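You operate a simulated robot arm through the tools that you are given. There is no shell and no other tool. Be economical: measure what you need, move in short steps, check, and stop when the job is done.

Carry out the task below with a simulated robot arm. There is one attempt and no reset: what you move stays moved.

TASK
Put the yellow carton on top of the brown carton. Then take the teal vase and leave it on top of the shut box of dryer sheets on the counter under the picture.
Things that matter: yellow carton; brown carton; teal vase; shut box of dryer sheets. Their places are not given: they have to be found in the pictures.

It is judged by the outcome, as a careful person would: the job done as asked, and still so three seconds after it is handed in. It fails if anything else is knocked over, pushed out of place, dropped, spilled or broken.

THE ROBOT
A 7-joint arm with a two-finger parallel gripper, fixed in place. Base frame: the origin is at the foot of the arm, x ahead of it, y to its left, z up; the work surface is at about z = 0. Lengths are in m, angles in rad, forces in N, time in s.
With the tool pointing down near the work surface it reaches from about 0.24 to 0.62 m from the base axis. Its first joint turns from -1.152 to 1.152 rad. Payload 2.6 kg.
Tool frame: the origin (TCP) lies between the finger pads and is the grasp point; the fingertips stand 0.03 m ahead of it; z points along the fingers, y is the line along which they close. The gripper opens to 0.094 m. The fingers are 0.028 m wide and 0.01 m thick; the gripper's body (0.05 by 0.096 m) begins 0.055 m behind the TCP.
Orientation is that of the tool frame in the base frame, as a unit quaternion [w, x, y, z]. With the fingers straight down and closing along the base's y, the tool's x points along the base's -x, its y along +y and its z along -z.

THE INTERFACE
- The arm moves only by the tool jog_arm. Its arguments are lists of equal length, an entry for each row: "dr": the turn, a rotation vector about the tool's x, y, z in units of 120 degrees (1.0 is 120 degrees), a list of three; "xyz": the shift along the tool's x, y, z in units of 200 mm (1.0 is 200 mm), a list of three; "claw": the closure, from 0 (fully open) to 1 (shut). In form: {"dr": [[rx, ry, rz], ...], "xyz": [[dx, dy, dz], ...], "claw": [claw, ...]}. A call has 1 to 20 rows; each row is the pose to reach, as a shift and turn from the pose commanded when the call began, along the tool's axes at that moment. A call with a number of a shift or a turn outside -1 to 1 is refused whole. A row lasts 0.2 s, in which the tool goes at most 0.05 m and 0.15 rad; a call with a longer step from one row to the next is refused whole, and so is a gripper value outside its range. A pose out of reach is approached as far as the arm can. The call stops where the force on the tool passes 40 N (or 10 N more than at its start, if that is more) or the arm is blocked; 0.2 s more then pass. The fingers move at their own pace (about 0.072 m/s each) and stop on an object; they squeeze with about 42 N. The grip force told is the motor's: it shows also when the fingers shut on nothing. Time passes only in rows, and 0.2 s behind the last, so rows that repeat a pose let the fingers close. It gives the time, the measured TCP pose, the force on the tool (base axes), the opening and the grip force at its end, in the units of the frame above (readings bear some noise).
- Cameras (640 x 400 px; columns grow to the right, rows downward): "scene" is fixed at [0.0451, 0.4446, 0.5826]; the picture's right is [-0.64, -0.77, 0.00], its down [-0.35, 0.30, -0.89] and it looks along [0.68, -0.57, -0.46] (base axes); focal length 306 px, centre (320, 200). "wrist" rides on the gripper at [-0.037, 0, -0.058] in the tool frame; the picture's right is [0.00, -1.00, 0.00], its down [0.97, 0.00, -0.24] and it looks along [0.24, 0.00, 0.97] (tool axes); focal length 218 px, centre (320, 200).
- camera(camera): a new picture of that camera. No time passes.
- pixel_to_xyz(camera, pixels): for up to 12 pixels [column, row] of the newest picture of that camera ("zoom" is the newest enlarged one), the place [x, y, z] in the base frame of the surface seen there, good to about 0.002 m, but the place of the scene camera against the robot may be out by one fixed shift of up to 0.012 m in any direction. No time passes.
- enlarge(camera, box): a new picture of the part [left, top, right, bottom] of that camera's present view, enlarged. No time passes.
- hand_in(): hands the job in; it is judged then, once.

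Work in short steps. Measure before you move; look again where a grasp or a placing could have gone wrong, and mend it. You have 80 turns and 38 pictures in all, the two below and enlarged ones among them. Open the gripper and draw the arm clear of the work before you hand the job in, unless the task says otherwise; then end with one line.

The tools are called after "Call:" as name(argument=value, ...) on one line, values as JSON. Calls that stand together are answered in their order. jog_arm: Moves the arm, as the interface text tells. Its arguments: {"type":"object","properties":{"dr":{"type":"array","items":{"type":"array","items":{"type":"number"}}},"xyz":{"type":"array","items":{"type":"array","items":{"type":"number"}}},"claw":{"type":"array","items":{"type":"number"}}},"required":["dr","xyz","claw"]} The other tools are called the same way: camera (camera) takes a picture; pixel_to_xyz (camera, pixels) gives the place of the surface under pixels of a picture; enlarge (camera, box) takes an enlarged picture of a part of a camera's view; hand_in () hands the job in.

At the start:

```text
time_s: 0.0
ee_pos: [0.3522, -0.0773, 0.3889]
ee_rot: [0.0, 0.0, 1.0, 0.0]
contact_force: [-0.3, 0.4, 0.9]
opening: 0.0942
gripper_force: 0.1
```

scene: 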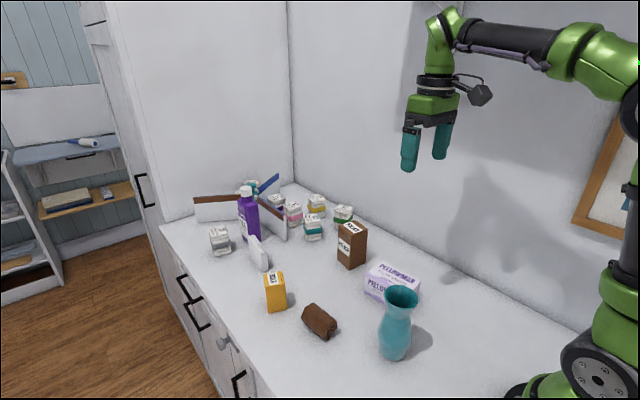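
wrist: 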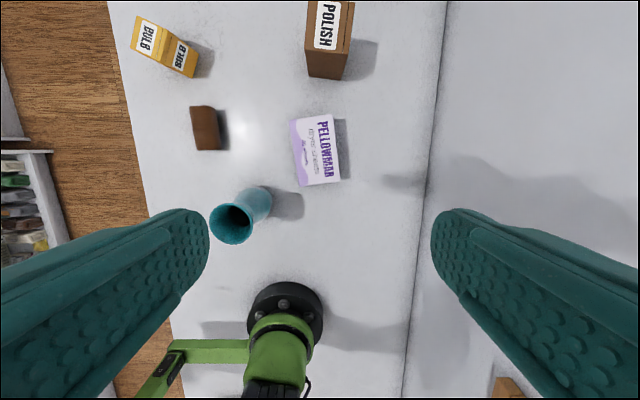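

The scene shows the yellow carton near (275,292), the brown carton at (352,245), the teal vase at (396,325) and the lilac box at (392,283). I'll enlarge the view to measure them.

Call:
enlarge(camera="scene", box=[230, 200, 450, 370])

Call:
pixel_to_xyz(camera="wrist", pixels=[[139, 20], [188, 43], [182, 75], [134, 47], [307, 53], [347, 53], [350, 5], [293, 120], [330, 117], [338, 180], [303, 185], [262, 190]])

Call:
pixel_to_xyz(camera="scene", pixels=[[265, 275], [280, 272], [275, 310], [352, 224], [340, 262], [351, 268], [400, 288], [395, 275], [385, 300], [396, 340], [318, 322], [395, 310]])

```text
2.35 times, centred on (340, 285) of scene
```

zoom: 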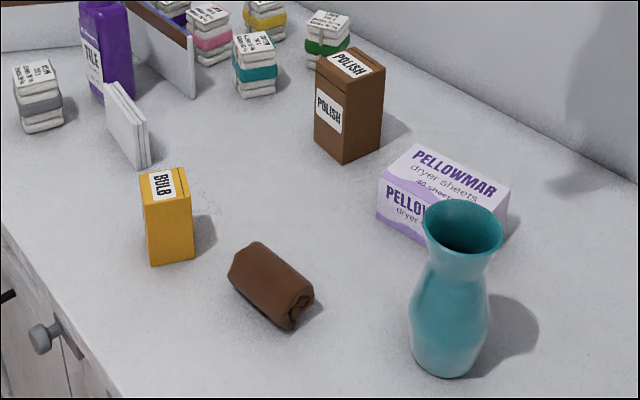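

```text
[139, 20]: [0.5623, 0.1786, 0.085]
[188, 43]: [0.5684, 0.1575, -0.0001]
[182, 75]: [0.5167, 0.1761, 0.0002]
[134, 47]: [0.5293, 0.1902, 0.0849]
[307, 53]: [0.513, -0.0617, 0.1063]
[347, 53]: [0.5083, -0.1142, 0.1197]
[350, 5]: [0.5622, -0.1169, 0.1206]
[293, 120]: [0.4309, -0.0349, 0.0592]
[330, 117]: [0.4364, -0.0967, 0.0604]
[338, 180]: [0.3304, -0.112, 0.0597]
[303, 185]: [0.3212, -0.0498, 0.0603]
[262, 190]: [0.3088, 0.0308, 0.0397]
```

```text
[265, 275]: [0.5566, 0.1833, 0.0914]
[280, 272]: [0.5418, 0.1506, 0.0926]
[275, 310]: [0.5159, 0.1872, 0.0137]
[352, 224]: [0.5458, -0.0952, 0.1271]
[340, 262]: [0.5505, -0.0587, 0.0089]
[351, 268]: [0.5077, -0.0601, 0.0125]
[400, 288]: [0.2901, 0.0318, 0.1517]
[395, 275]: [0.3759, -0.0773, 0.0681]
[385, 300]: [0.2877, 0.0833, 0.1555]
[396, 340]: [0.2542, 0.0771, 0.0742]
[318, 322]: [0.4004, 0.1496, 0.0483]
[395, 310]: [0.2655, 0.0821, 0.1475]
```

Enlarging the wrist view gives exact outlines of the tops.

Call:
enlarge(camera="wrist", box=[120, 0, 376, 160])

Call:
enlarge(camera="wrist", box=[180, 100, 372, 260])

```text
2.50 times, centred on (248, 80) of wrist
```

zoom: 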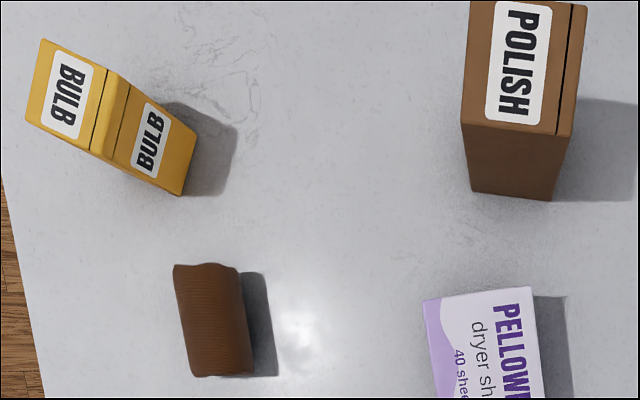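

```text
2.50 times, centred on (276, 180) of wrist
```

zoom: 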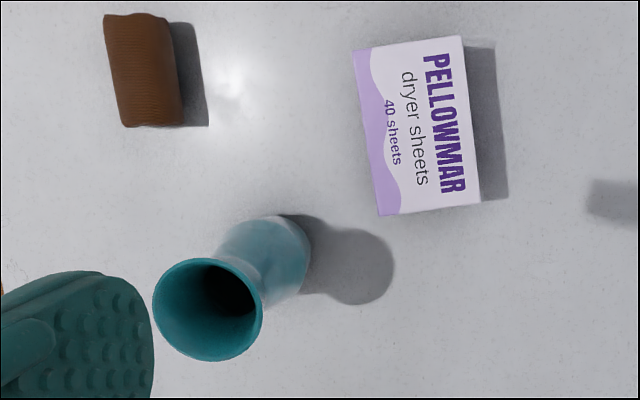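

Call:
pixel_to_xyz(camera="wrist", pixels=[[138, 17], [170, 31], [157, 62], [132, 47], [161, 30], [165, 45], [198, 52], [193, 77], [306, 49], [345, 54], [304, 2], [165, 66]])

Call:
pixel_to_xyz(camera="wrist", pixels=[[291, 121], [331, 116], [339, 179], [301, 185], [211, 222], [231, 204], [252, 222], [231, 243], [262, 200], [268, 208], [255, 210], [247, 203]])

Call:
pixel_to_xyz(camera="scene", pixels=[[387, 294], [416, 297], [400, 307], [400, 286], [396, 320], [396, 330], [395, 350], [388, 345], [405, 345], [383, 335], [410, 335], [395, 357]])

```text
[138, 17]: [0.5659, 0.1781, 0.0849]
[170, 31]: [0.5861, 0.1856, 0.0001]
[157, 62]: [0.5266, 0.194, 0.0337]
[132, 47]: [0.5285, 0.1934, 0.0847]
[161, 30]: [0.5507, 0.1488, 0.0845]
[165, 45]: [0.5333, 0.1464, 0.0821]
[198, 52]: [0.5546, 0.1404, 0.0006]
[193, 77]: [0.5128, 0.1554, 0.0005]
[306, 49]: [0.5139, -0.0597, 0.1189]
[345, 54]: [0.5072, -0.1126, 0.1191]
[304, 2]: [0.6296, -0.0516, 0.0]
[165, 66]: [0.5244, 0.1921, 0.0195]
```

```text
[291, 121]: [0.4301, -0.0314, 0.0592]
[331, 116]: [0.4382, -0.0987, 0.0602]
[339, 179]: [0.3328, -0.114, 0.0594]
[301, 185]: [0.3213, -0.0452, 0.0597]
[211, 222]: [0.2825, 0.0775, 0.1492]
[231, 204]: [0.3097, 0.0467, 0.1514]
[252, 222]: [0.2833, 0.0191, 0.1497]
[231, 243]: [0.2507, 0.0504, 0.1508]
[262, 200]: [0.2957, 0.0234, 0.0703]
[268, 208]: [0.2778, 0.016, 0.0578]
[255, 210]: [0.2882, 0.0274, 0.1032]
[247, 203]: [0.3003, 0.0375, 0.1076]
```

```text
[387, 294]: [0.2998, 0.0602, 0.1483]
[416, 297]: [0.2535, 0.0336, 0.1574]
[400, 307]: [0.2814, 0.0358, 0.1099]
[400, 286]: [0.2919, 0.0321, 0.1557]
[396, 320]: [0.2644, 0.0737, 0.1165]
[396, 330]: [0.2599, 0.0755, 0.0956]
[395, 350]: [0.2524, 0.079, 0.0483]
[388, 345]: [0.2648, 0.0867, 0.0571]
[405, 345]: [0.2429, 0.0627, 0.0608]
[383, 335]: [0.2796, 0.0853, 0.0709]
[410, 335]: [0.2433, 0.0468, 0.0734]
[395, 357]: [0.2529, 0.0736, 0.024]
```

Estimated positions:
- Yellow: centre about (0.54, 0.167), 0.042 m square, 0.085 m high, turned −22°.
- Brown: about (0.537, −0.088), 0.12 m high.
- Vase: axis about (0.28, 0.048), 0.15 m high.
- Dryer box: top centre (0.381, −0.072), z 0.06.

I'll move forward at height to see the brown and yellow tops.

Call:
jog_arm(dr=[[0, 0, 0], [0, 0, 0], [0, 0, 0], [0, 0, 0], [0, 0, 0], [0, 0, 0], [0, 0, 0]], xyz=[[-0.15, 0.06, 0.05], [-0.3, 0.12, 0.1], [-0.45, 0.18, 0.15], [-0.6, 0.25, 0.2], [-0.75, 0.32, 0.25], [-0.9, 0.385, 0.295], [-0.9, 0.385, 0.295]], claw=[0, 0, 0, 0, 0, 0, 0])

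Call:
camera(camera="wrist")

```text
time_s: 1.6
ee_pos: [0.5334, 0.0, 0.3266]
ee_rot: [0.0, 0.0, 1.0, 0.0]
contact_force: [0.0, -0.6, -0.5]
opening: 0.0941
gripper_force: 0.1
```

```text
32 pictures are left
```

wrist: 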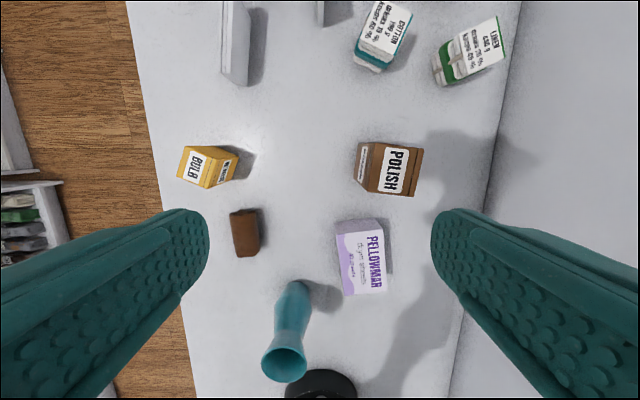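

Call:
enlarge(camera="wrist", box=[160, 120, 440, 295])

```text
2.29 times, centred on (300, 208) of wrist
```

zoom: 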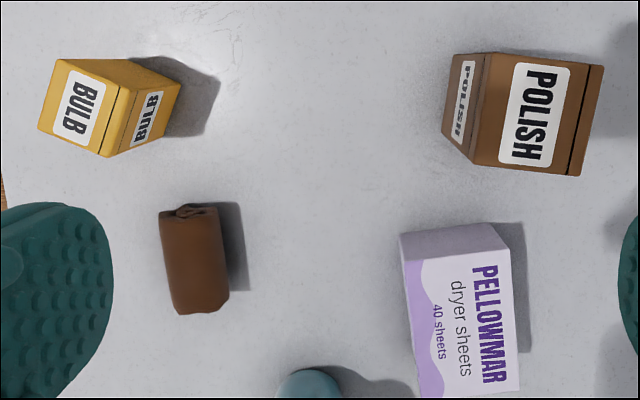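

Call:
pixel_to_xyz(camera="zoom", pixels=[[63, 63], [130, 89], [105, 152], [43, 127], [490, 56], [600, 68], [578, 173], [475, 161], [443, 130], [455, 56], [178, 85], [160, 138]])

```text
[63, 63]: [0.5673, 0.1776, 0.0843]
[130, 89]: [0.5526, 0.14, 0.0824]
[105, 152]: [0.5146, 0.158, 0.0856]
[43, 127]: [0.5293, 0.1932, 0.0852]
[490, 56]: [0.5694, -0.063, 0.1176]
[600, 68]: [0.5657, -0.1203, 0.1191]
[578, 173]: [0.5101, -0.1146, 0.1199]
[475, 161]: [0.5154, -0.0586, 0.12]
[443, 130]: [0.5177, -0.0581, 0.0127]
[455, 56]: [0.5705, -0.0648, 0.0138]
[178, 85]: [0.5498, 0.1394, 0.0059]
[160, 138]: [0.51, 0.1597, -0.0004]
```

Yellow is centred at (0.541, 0.167) with yaw −22.5°; brown is centred at (0.540, −0.089) with yaw about −5°. I'll go above yellow and turn to match it.

Call:
jog_arm(dr=[[0, 0, 0.04], [0, 0, 0.08], [0, 0, 0.12], [0, 0, 0.16], [0, 0, 0.1875], [0, 0, 0.1875], [0, 0, 0.1875], [0, 0, 0.1875], [0, 0, 0.1875]], xyz=[[-0.01, 0.17, 0.1], [-0.02, 0.34, 0.2], [-0.03, 0.5, 0.3], [-0.038, 0.67, 0.4], [-0.038, 0.835, 0.5], [-0.038, 0.835, 0.62], [-0.038, 0.835, 0.73], [-0.038, 0.835, 0.83], [-0.038, 0.835, 0.83]], claw=[0, 0, 0, 0, 0, 0, 0, 0, 0])

Call:
camera(camera="wrist")

```text
time_s: 3.6
ee_pos: [0.5416, 0.1642, 0.1618]
ee_rot: [0.0, 0.195, 0.981, 0.0]
contact_force: [0.2, -0.5, 0.1]
opening: 0.094
gripper_force: 0.0
```

```text
30 pictures are left
```

wrist: 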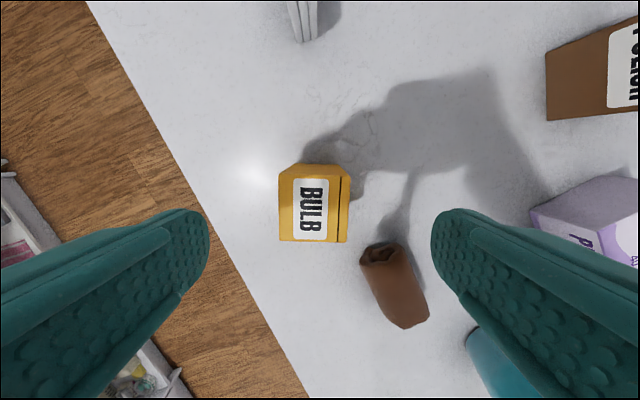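

Yaw is aligned. Before lowering I'll check the brown roll near (362,250)–(400,328) and the carton's corners.

Call:
pixel_to_xyz(camera="wrist", pixels=[[362, 255], [384, 245], [405, 250], [385, 300], [281, 174], [348, 177], [346, 240], [282, 240]])

```text
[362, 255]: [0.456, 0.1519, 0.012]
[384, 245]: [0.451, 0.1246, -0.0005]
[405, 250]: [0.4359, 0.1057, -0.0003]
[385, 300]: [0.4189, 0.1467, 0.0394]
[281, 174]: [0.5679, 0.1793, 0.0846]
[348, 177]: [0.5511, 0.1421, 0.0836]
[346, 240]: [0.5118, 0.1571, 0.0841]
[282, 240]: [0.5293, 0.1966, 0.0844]
```

Nothing is in the way. I'll shift a few mm, lower to TCP z of about 0.055 and close.

Call:
jog_arm(dr=[[0, 0, 0], [0, 0, 0], [0, 0, 0], [0, 0, 0], [0, 0, 0], [0, 0, 0], [0, 0, 0], [0, 0, 0], [0, 0, 0]], xyz=[[0.016, 0.018, 0.13], [0.016, 0.018, 0.27], [0.016, 0.018, 0.4], [0.016, 0.018, 0.53], [0.016, 0.018, 0.53], [0.016, 0.018, 0.53], [0.016, 0.018, 0.53], [0.016, 0.018, 0.53], [0.016, 0.018, 0.53]], claw=[0, 0, 0, 0, 0, 0.8, 0.8, 0.8, 0.8])

```text
time_s: 5.6
ee_pos: [0.5384, 0.1714, 0.0581]
ee_rot: [-0.001, 0.195, 0.981, -0.001]
contact_force: [0.1, 1.5, -0.4]
opening: 0.0493
gripper_force: 41.8
```

Call:
jog_arm(dr=[[0, 0, 0], [0, 0, 0], [0, 0, 0]], xyz=[[0, 0, -0.08], [0, 0, -0.15], [0, 0, -0.15]], claw=[0.8, 0.8, 0.8])

Call:
camera(camera="wrist")

Call:
enlarge(camera="scene", box=[200, 180, 440, 330])

```text
time_s: 6.4
ee_pos: [0.5382, 0.1713, 0.0883]
ee_rot: [0.001, 0.195, 0.981, 0.001]
contact_force: [0.5, -0.6, -0.2]
opening: 0.0494
gripper_force: 42.2
```

```text
29 pictures are left
```

wrist: 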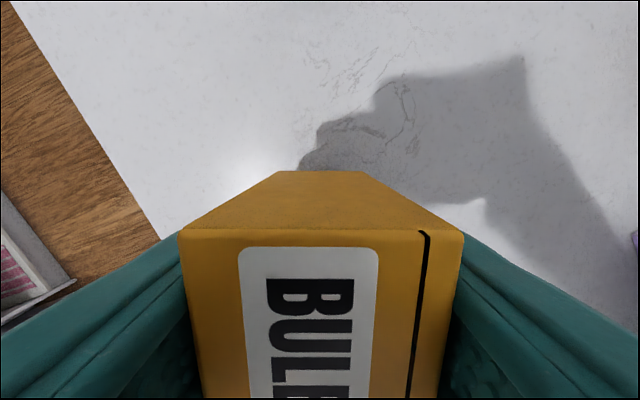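

```text
2.67 times, centred on (320, 255) of scene
```

zoom: 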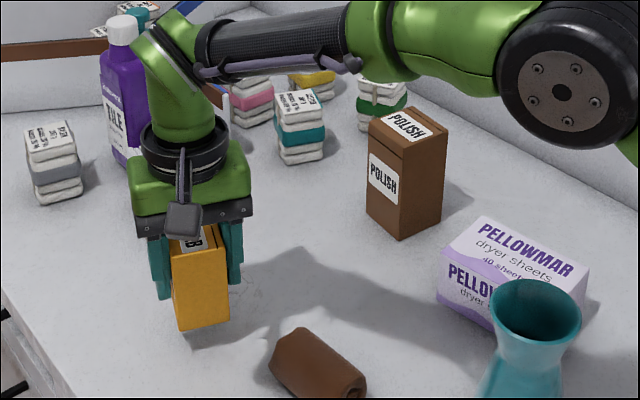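

The carton is held, its far top edge running from (182,231) to (462,231). I'll measure where it sits in the grip.

Call:
pixel_to_xyz(camera="wrist", pixels=[[186, 236], [458, 236], [320, 236], [320, 300], [320, 390]])

```text
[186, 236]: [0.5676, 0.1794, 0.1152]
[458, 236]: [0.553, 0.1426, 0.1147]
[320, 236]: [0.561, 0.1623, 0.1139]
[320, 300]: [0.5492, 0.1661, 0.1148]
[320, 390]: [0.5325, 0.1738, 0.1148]
```

Carton centre is 4.5 mm ahead of the TCP and its bottom is 0.058 m below it. I'll raise it, move halfway and turn by 17.5°.

Call:
jog_arm(dr=[[0, 0, 0], [0, 0, 0], [0, 0, 0], [0, 0, 0], [0, 0, -0.04], [0, 0, -0.08], [0, 0, -0.12], [0, 0, -0.146], [0, 0, -0.146]], xyz=[[0, 0, -0.16], [0, 0, -0.32], [0, 0, -0.48], [0, 0, -0.64], [-0.06, -0.15, -0.64], [-0.12, -0.3, -0.64], [-0.18, -0.45, -0.64], [-0.243, -0.603, -0.64], [-0.243, -0.603, -0.64]], claw=[0.8, 0.8, 0.8, 0.8, 0.8, 0.8, 0.8, 0.8, 0.8])

```text
time_s: 8.4
ee_pos: [0.5371, 0.0414, 0.2138]
ee_rot: [0.0, 0.043, 0.999, 0.0]
contact_force: [0.5, 0.0, -0.8]
opening: 0.0495
gripper_force: 42.3
```

Call:
jog_arm(dr=[[0, 0, 0], [0, 0, 0], [0, 0, 0], [0, 0, 0], [0, 0, 0], [0, 0, 0]], xyz=[[-0.01, -0.16, 0], [-0.02, -0.32, 0], [-0.035, -0.48, 0], [-0.049, -0.6485, 0], [-0.049, -0.6485, 0], [-0.049, -0.6485, 0]], claw=[0.8, 0.8, 0.8, 0.8, 0.8, 0.8])

Call:
enlarge(camera="scene", box=[270, 140, 430, 290])

Call:
camera(camera="wrist")

```text
time_s: 9.8
ee_pos: [0.5339, -0.0905, 0.216]
ee_rot: [0.0, 0.043, 0.999, 0.0]
contact_force: [-0.1, 0.5, -1.3]
opening: 0.0493
gripper_force: 42.4
```

```text
2.67 times, centred on (350, 215) of scene
```

zoom: 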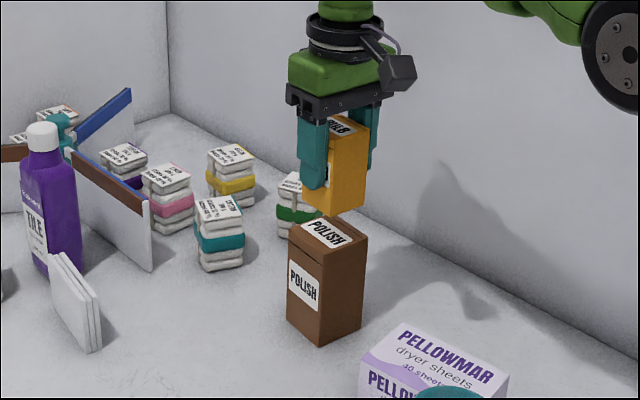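

```text
26 pictures are left
```

wrist: 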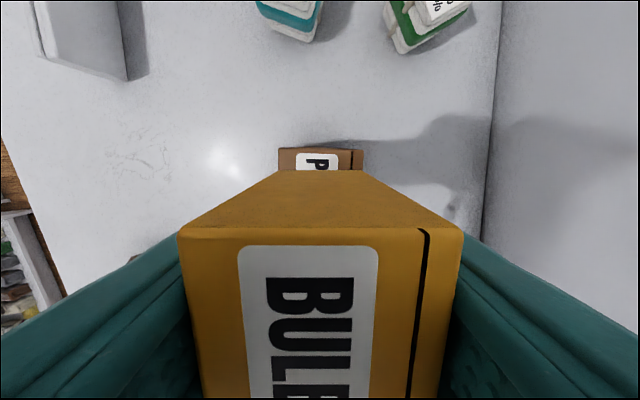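

Lateral alignment looks right: brown's far edge spans 278–363 px, centred on 320. I'll lower gently.

Call:
jog_arm(dr=[[0, 0, 0], [0, 0, 0], [0, 0, 0], [0, 0, 0], [0, 0, 0], [0, 0, 0], [0, 0, 0]], xyz=[[-0.006, 0.004, 0.06], [-0.006, 0.004, 0.12], [-0.006, 0.004, 0.15], [-0.006, 0.004, 0.165], [-0.006, 0.004, 0.175], [-0.006, 0.004, 0.182], [-0.006, 0.004, 0.182]], claw=[0.8, 0.8, 0.8, 0.8, 0.8, 0.8, 0.8])

Call:
enlarge(camera="scene", box=[310, 160, 400, 280])

```text
time_s: 11.4
ee_pos: [0.5351, -0.0905, 0.1802]
ee_rot: [0.0, 0.044, 0.999, 0.0]
contact_force: [0.8, -0.9, -1.0]
opening: 0.0496
gripper_force: 41.9
```

```text
3.33 times, centred on (355, 220) of scene
```

zoom: 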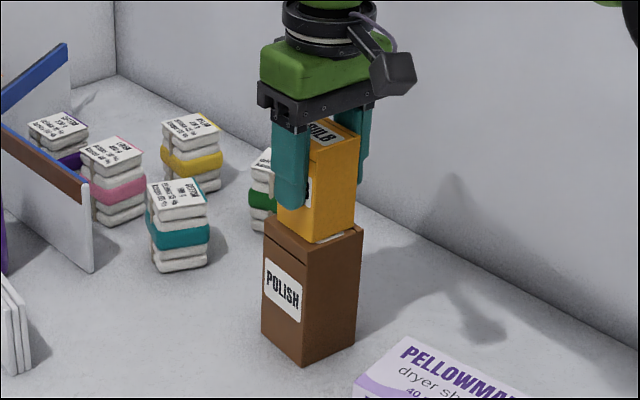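

There's no contact yet and the gap is about 2 mm, so I'll lower in small steps.

Call:
jog_arm(dr=[[0, 0, 0], [0, 0, 0], [0, 0, 0]], xyz=[[0, 0, 0.006], [0, 0, 0.01], [0, 0, 0.01]], claw=[0.8, 0.8, 0.8])

```text
time_s: 12.2
ee_pos: [0.537, -0.0879, 0.1775]
ee_rot: [0.001, 0.044, 0.999, 0.0]
contact_force: [0.2, 0.9, 0.3]
opening: 0.0495
gripper_force: 42.1
```

Call:
jog_arm(dr=[[0, 0, 0], [0, 0, 0], [0, 0, 0]], xyz=[[0, 0, 0.005], [0, 0, 0.008], [0, 0, 0.008]], claw=[0.8, 0.8, 0.8])

Call:
enlarge(camera="scene", box=[330, 190, 380, 250])

```text
time_s: 13.0
ee_pos: [0.5372, -0.0882, 0.1774]
ee_rot: [0.001, 0.044, 0.999, 0.0]
contact_force: [-6.4, 1.4, 16.3]
opening: 0.0496
gripper_force: 42.4
```

```text
6.67 times, centred on (355, 220) of scene
```

zoom: 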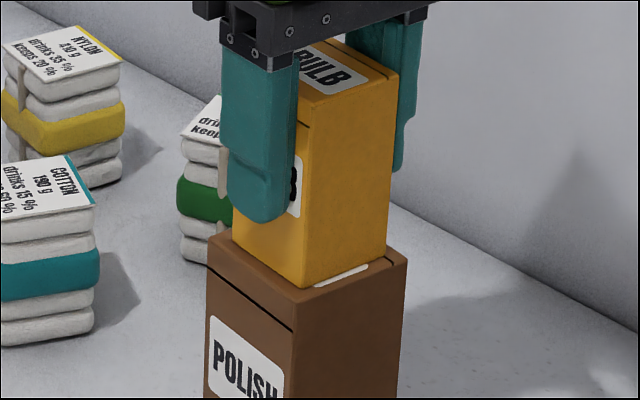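

There is 16 N of contact and the carton sits well within brown's top. I'll ease off, open and rise straight up.

Call:
jog_arm(dr=[[0, 0, 0], [0, 0, 0], [0, 0, 0], [0, 0, 0], [0, 0, 0], [0, 0, 0], [0, 0, 0], [0, 0, 0]], xyz=[[0, 0, -0.004], [0, 0, -0.004], [0, 0, -0.004], [0, 0, -0.004], [0, 0, -0.1], [0, 0, -0.25], [0, 0, -0.45], [0, 0, -0.65]], claw=[0.8, 0.3, 0.15, 0.1, 0.1, 0.1, 0, 0])

Call:
camera(camera="scene")

Call:
camera(camera="wrist")

```text
time_s: 14.8
ee_pos: [0.5339, -0.0897, 0.3061]
ee_rot: [0.0, 0.043, 0.999, 0.0]
contact_force: [0.8, 0.2, 0.3]
opening: 0.094
gripper_force: 0.0
```

```text
23 pictures are left
```

scene: 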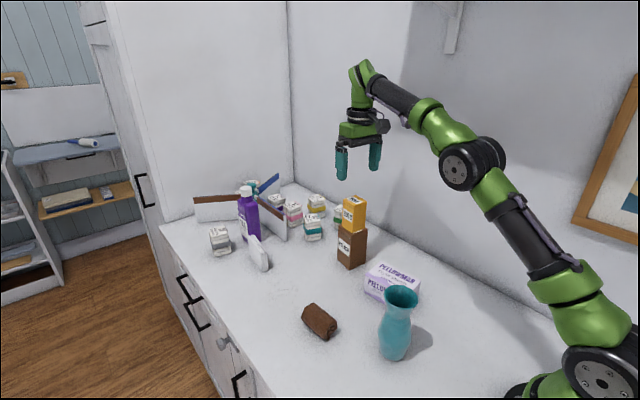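

```text
22 pictures are left
```

wrist: 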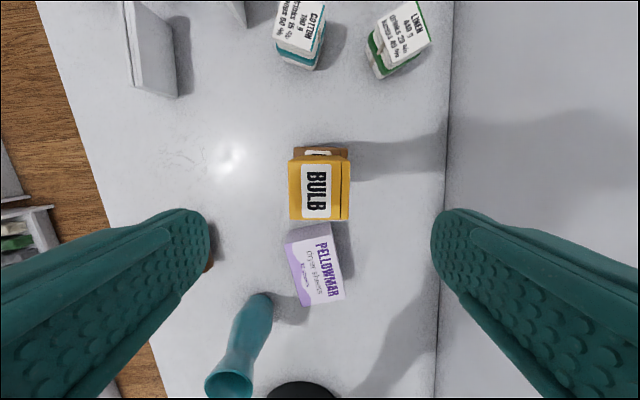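

The yellow carton stands on brown. Now I'll look closely at the vase's profile.

Call:
enlarge(camera="scene", box=[350, 270, 446, 370])

```text
4.00 times, centred on (398, 320) of scene
```

zoom: 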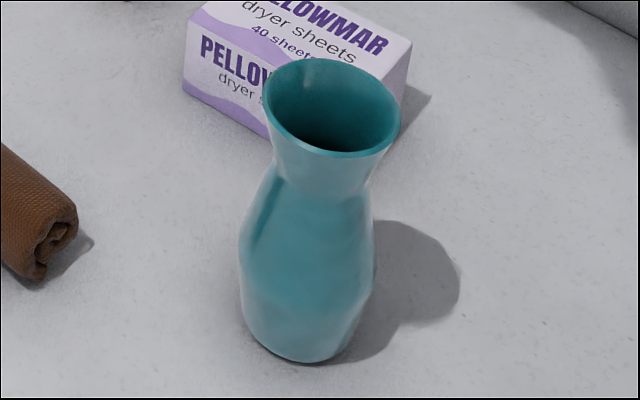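

Call:
pixel_to_xyz(camera="zoom", pixels=[[280, 175], [364, 185], [264, 200], [372, 215], [245, 235], [372, 260], [243, 290], [368, 295], [262, 340], [350, 340], [335, 150], [300, 358]])

Call:
pixel_to_xyz(camera="zoom", pixels=[[325, 154], [325, 180], [320, 195], [318, 210], [315, 225], [312, 240], [310, 260], [308, 285], [305, 310], [303, 335], [301, 350], [300, 370]])

```text
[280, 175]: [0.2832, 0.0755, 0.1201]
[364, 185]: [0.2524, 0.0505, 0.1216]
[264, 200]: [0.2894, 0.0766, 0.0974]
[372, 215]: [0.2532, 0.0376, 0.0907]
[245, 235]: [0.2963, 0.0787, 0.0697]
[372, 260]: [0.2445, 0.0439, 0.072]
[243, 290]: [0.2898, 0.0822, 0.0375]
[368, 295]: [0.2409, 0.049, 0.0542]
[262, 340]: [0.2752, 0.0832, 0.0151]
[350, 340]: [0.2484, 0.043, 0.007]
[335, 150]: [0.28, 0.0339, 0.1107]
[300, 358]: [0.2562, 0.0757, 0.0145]
```

```text
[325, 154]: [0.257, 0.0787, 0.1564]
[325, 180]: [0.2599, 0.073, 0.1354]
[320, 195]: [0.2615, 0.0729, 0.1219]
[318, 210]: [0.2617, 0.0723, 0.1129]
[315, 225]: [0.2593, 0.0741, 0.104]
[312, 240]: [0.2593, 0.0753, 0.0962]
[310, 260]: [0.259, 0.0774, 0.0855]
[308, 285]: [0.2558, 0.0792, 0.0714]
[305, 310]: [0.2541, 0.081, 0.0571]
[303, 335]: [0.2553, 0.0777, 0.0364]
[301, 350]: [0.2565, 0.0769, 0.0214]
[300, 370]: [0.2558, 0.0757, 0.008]
```

The vase neck is narrowest around z 0.118, with the shoulder at z 0.08 and the rim at 0.151. I'll grip the neck from above. First, I'll move back toward it at height, in two calls.

Call:
jog_arm(dr=[[0, 0, 0], [0, 0, 0], [0, 0, 0], [0, 0, 0]], xyz=[[0.17, 0.07, 0], [0.34, 0.14, 0], [0.5, 0.22, 0], [0.66, 0.29, 0]], claw=[0, 0, 0, 0])

Call:
jog_arm(dr=[[0, 0, -0.02], [0, 0, -0.041], [0, 0, -0.041], [0, 0, -0.041], [0, 0, -0.041], [0, 0, -0.041]], xyz=[[0.17, 0.07, 0], [0.34, 0.14, 0.08], [0.5, 0.22, 0.15], [0.65, 0.285, 0.2], [0.65, 0.285, 0.25], [0.65, 0.285, 0.25]], claw=[0, 0, 0, 0, 0, 0])

Call:
camera(camera="wrist")

```text
time_s: 15.8
ee_pos: [0.4109, -0.0208, 0.3067]
ee_rot: [0.0, 0.044, 0.999, 0.0]
contact_force: [-0.8, 0.7, -0.2]
opening: 0.094
gripper_force: 0.2
```

```text
time_s: 17.2
ee_pos: [0.2853, 0.0493, 0.2555]
ee_rot: [0.0, 0.001, 1.0, 0.0]
contact_force: [0.4, 0.3, -0.1]
opening: 0.0938
gripper_force: 0.1
```

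```text
20 pictures are left
```

wrist: 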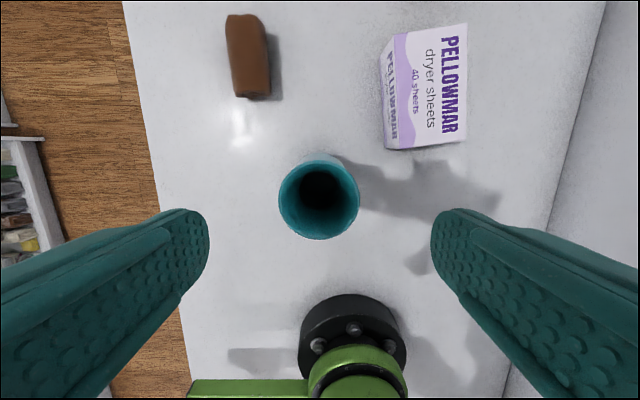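

Call:
pixel_to_xyz(camera="wrist", pixels=[[281, 198], [357, 198], [319, 161], [319, 236], [391, 38], [466, 27], [466, 140], [393, 147]])

```text
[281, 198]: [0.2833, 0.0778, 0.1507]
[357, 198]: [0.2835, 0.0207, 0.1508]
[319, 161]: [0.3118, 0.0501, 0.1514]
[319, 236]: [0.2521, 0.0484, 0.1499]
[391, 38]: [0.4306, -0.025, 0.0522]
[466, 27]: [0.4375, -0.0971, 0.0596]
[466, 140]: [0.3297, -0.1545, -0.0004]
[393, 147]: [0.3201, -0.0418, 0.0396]
```

Rim centre is (0.282, 0.0493), almost under the TCP. I'll lower to z 0.11, with the fingertips at 0.08.

Call:
jog_arm(dr=[[0, 0, 0], [0, 0, 0], [0, 0, 0], [0, 0, 0], [0, 0, 0], [0, 0, 0], [0, 0, 0]], xyz=[[0.014, 0, 0.15], [0.014, 0, 0.3], [0.014, 0, 0.42], [0.014, 0, 0.53], [0.014, 0, 0.63], [0.014, 0, 0.725], [0.014, 0, 0.725]], claw=[0, 0, 0, 0, 0, 0, 0])

Call:
enlarge(camera="scene", box=[330, 230, 460, 370])

```text
time_s: 18.8
ee_pos: [0.2827, 0.0499, 0.1105]
ee_rot: [0.0, 0.0, 1.0, 0.0]
contact_force: [0.1, -0.8, -1.5]
opening: 0.0943
gripper_force: 0.1
```

```text
2.86 times, centred on (395, 300) of scene
```

zoom: 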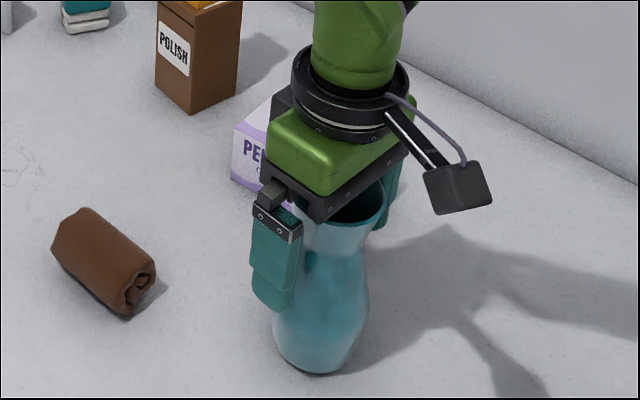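

The fingers straddle the neck cleanly. Closing.

Call:
jog_arm(dr=[[0, 0, 0], [0, 0, 0], [0, 0, 0], [0, 0, 0]], xyz=[[0, 0, 0], [0, 0, 0], [0, 0, 0], [0, 0, 0]], claw=[0.4, 0.8, 0.8, 0.8])

Call:
enlarge(camera="scene", box=[330, 230, 460, 370])

```text
time_s: 19.8
ee_pos: [0.2822, 0.0508, 0.1106]
ee_rot: [0.0, 0.001, 1.0, 0.0]
contact_force: [-0.4, 0.3, -0.3]
opening: 0.0627
gripper_force: 42.3
```

```text
2.86 times, centred on (395, 300) of scene
```

zoom: 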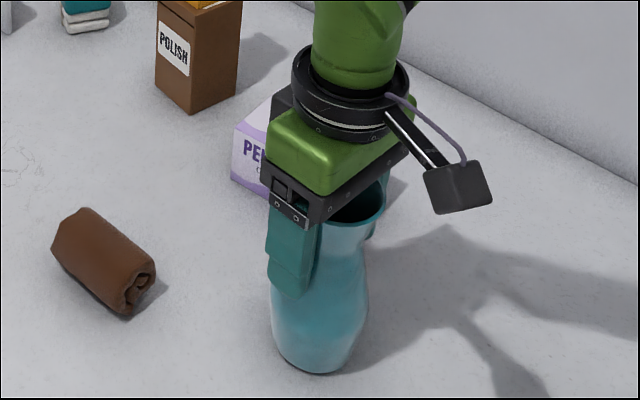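

Gripped, opening 0.063. I'll lift a little and check.

Call:
jog_arm(dr=[[0, 0, 0], [0, 0, 0], [0, 0, 0], [0, 0, 0]], xyz=[[0, 0, -0.05], [0, 0, -0.1], [0, 0, -0.15], [0, 0, -0.15]], claw=[0.8, 0.8, 0.8, 0.8])

Call:
enlarge(camera="scene", box=[330, 230, 460, 370])

```text
time_s: 20.8
ee_pos: [0.2824, 0.0488, 0.1409]
ee_rot: [0.0, 0.0, 1.0, 0.0]
contact_force: [-0.3, 0.3, -2.1]
opening: 0.0629
gripper_force: 42.7
```

```text
2.86 times, centred on (395, 300) of scene
```

zoom: 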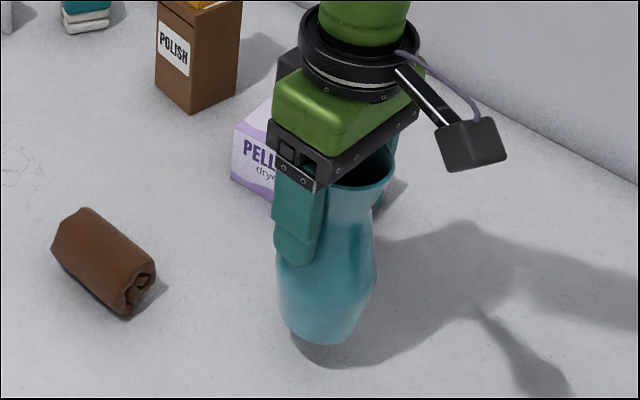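

Held and upright. I'll raise to z 0.205, then travel over the dryer-sheet box.

Call:
jog_arm(dr=[[0, 0, 0], [0, 0, 0], [0, 0, 0], [0, 0, 0], [0, 0, 0], [0, 0, 0], [0, 0, 0], [0, 0, 0], [0, 0, 0], [0, 0, 0], [0, 0, 0]], xyz=[[0, 0, -0.1], [0, 0, -0.2], [0, 0, -0.32], [-0.06, -0.07, -0.32], [-0.14, -0.17, -0.32], [-0.23, -0.28, -0.32], [-0.32, -0.39, -0.32], [-0.4, -0.49, -0.32], [-0.46, -0.57, -0.32], [-0.493, -0.6065, -0.32], [-0.493, -0.6065, -0.32]], claw=[0.8, 0.8, 0.8, 0.8, 0.8, 0.8, 0.8, 0.8, 0.8, 0.8, 0.8])

Call:
enlarge(camera="scene", box=[330, 190, 460, 330])

Call:
camera(camera="wrist")

```text
time_s: 23.2
ee_pos: [0.3823, -0.0744, 0.2024]
ee_rot: [0.0, 0.001, 1.0, 0.0]
contact_force: [0.4, -0.3, -2.7]
opening: 0.0631
gripper_force: 42.5
```

```text
2.86 times, centred on (395, 260) of scene
```

zoom: 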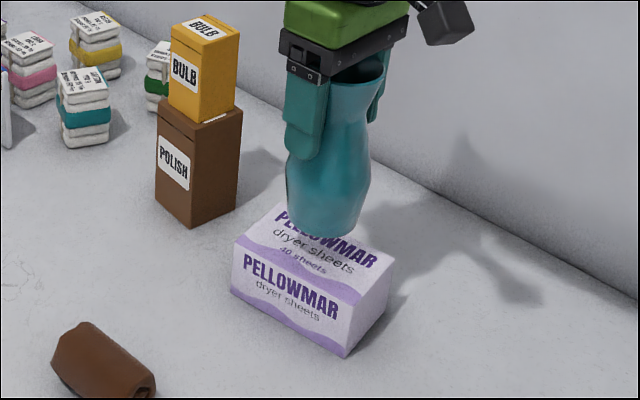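

```text
15 pictures are left
```

wrist: 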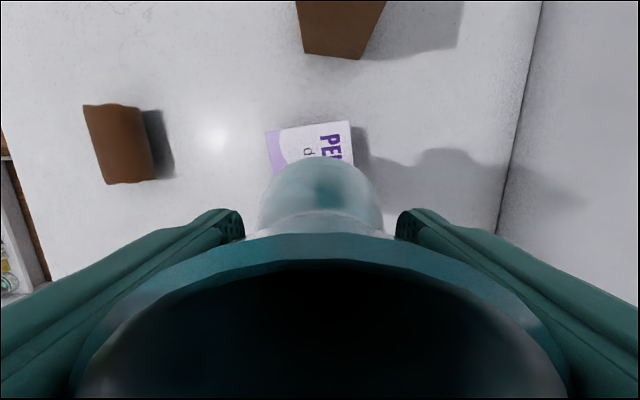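

The vase is over the box centre. I'll lower to just above contact.

Call:
jog_arm(dr=[[0, 0, 0], [0, 0, 0], [0, 0, 0], [0, 0, 0], [0, 0, 0]], xyz=[[0.004, 0.006, 0.05], [0.004, 0.006, 0.1], [0.004, 0.006, 0.13], [0.004, 0.006, 0.145], [0.004, 0.006, 0.145]], claw=[0.8, 0.8, 0.8, 0.8, 0.8])

Call:
enlarge(camera="scene", box=[350, 220, 440, 320])

```text
time_s: 24.4
ee_pos: [0.3806, -0.0714, 0.175]
ee_rot: [0.0, 0.0, 1.0, 0.0]
contact_force: [0.3, -0.3, -2.5]
opening: 0.0629
gripper_force: 42.0
```

```text
4.00 times, centred on (395, 270) of scene
```

zoom: 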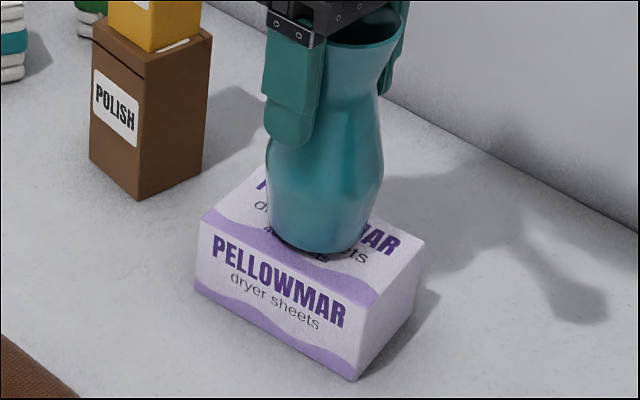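

Still not touching (force −2.5 N, the vase's weight). I'll continue in about 1 mm steps.

Call:
jog_arm(dr=[[0, 0, 0], [0, 0, 0], [0, 0, 0], [0, 0, 0]], xyz=[[0, 0, 0.005], [0, 0, 0.01], [0, 0, 0.014], [0, 0, 0.014]], claw=[0.8, 0.8, 0.8, 0.8])

```text
time_s: 25.4
ee_pos: [0.3811, -0.0724, 0.1725]
ee_rot: [0.0, 0.001, 1.0, 0.0]
contact_force: [0.1, 0.7, -4.0]
opening: 0.0629
gripper_force: 41.9
```

Call:
jog_arm(dr=[[0, 0, 0], [0, 0, 0], [0, 0, 0]], xyz=[[0, 0, 0.005], [0, 0, 0.008], [0, 0, 0.008]], claw=[0.8, 0.8, 0.8])

```text
time_s: 26.2
ee_pos: [0.3814, -0.072, 0.1718]
ee_rot: [0.0, 0.0, 1.0, -0.001]
contact_force: [-1.9, 0.0, 3.8]
opening: 0.0629
gripper_force: 41.8
```

Contact is made (force now +3.8 N). I'll open slowly and rise straight up.

Call:
jog_arm(dr=[[0, 0, 0], [0, 0, 0], [0, 0, 0], [0, 0, 0], [0, 0, 0]], xyz=[[0, 0, 0], [0, 0, 0], [0, 0, 0], [0, 0, 0], [0, 0, 0]], claw=[0.3, 0.2, 0, 0, 0])

Call:
enlarge(camera="scene", box=[350, 200, 440, 320])

```text
time_s: 27.4
ee_pos: [0.3804, -0.0728, 0.1714]
ee_rot: [0.0, 0.0, 1.0, 0.0]
contact_force: [0.3, -0.1, 0.4]
opening: 0.0941
gripper_force: 0.1
```

```text
3.33 times, centred on (395, 260) of scene
```

zoom: 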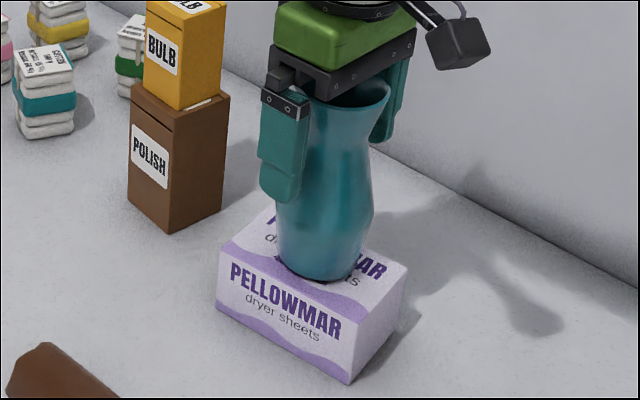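

The vase stands by itself with both fingers clear, so I'll go straight up.

Call:
jog_arm(dr=[[0, 0, 0], [0, 0, 0], [0, 0, 0], [0, 0, 0], [0, 0, 0], [0, 0, 0], [0, 0, 0]], xyz=[[0, 0, -0.08], [0, 0, -0.2], [0, 0, -0.35], [0, 0, -0.5], [0, 0, -0.65], [0, 0, -0.8], [0, 0, -0.8]], claw=[0, 0, 0, 0, 0, 0, 0])

Call:
camera(camera="scene")

Call:
camera(camera="wrist")

```text
time_s: 29.0
ee_pos: [0.379, -0.0696, 0.3292]
ee_rot: [0.001, 0.001, 1.0, 0.0]
contact_force: [-0.4, -0.3, -0.3]
opening: 0.0939
gripper_force: 0.1
```

```text
12 pictures are left
```

scene: 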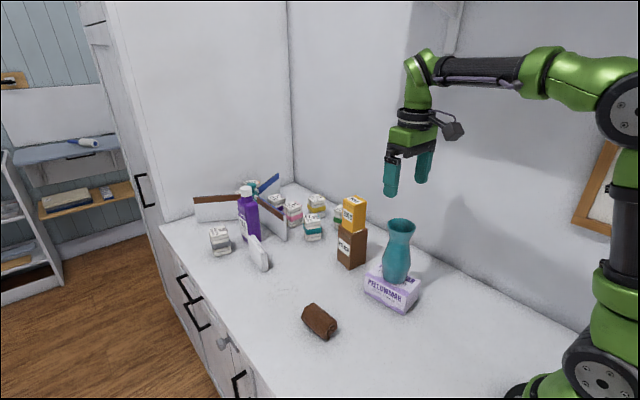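

```text
11 pictures are left
```

wrist: 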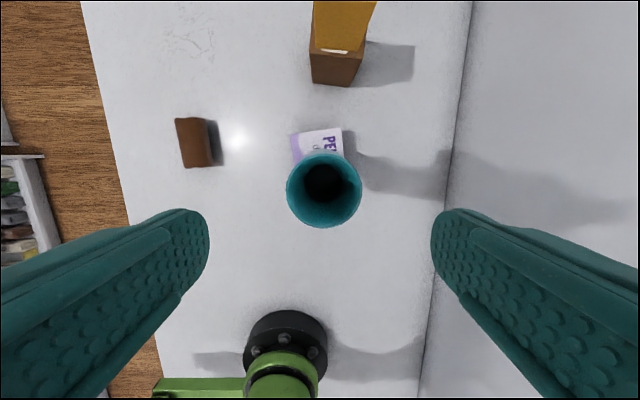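

Both placements stand, the gripper is open and clear, and nothing else has moved. Handing in.

Call:
hand_in()

```text
The job is handed in.
```

The yellow carton is on top of the brown carton, and the teal vase is standing on the shut box of dryer sheets. Nothing else appeared out of place in the last pictures.
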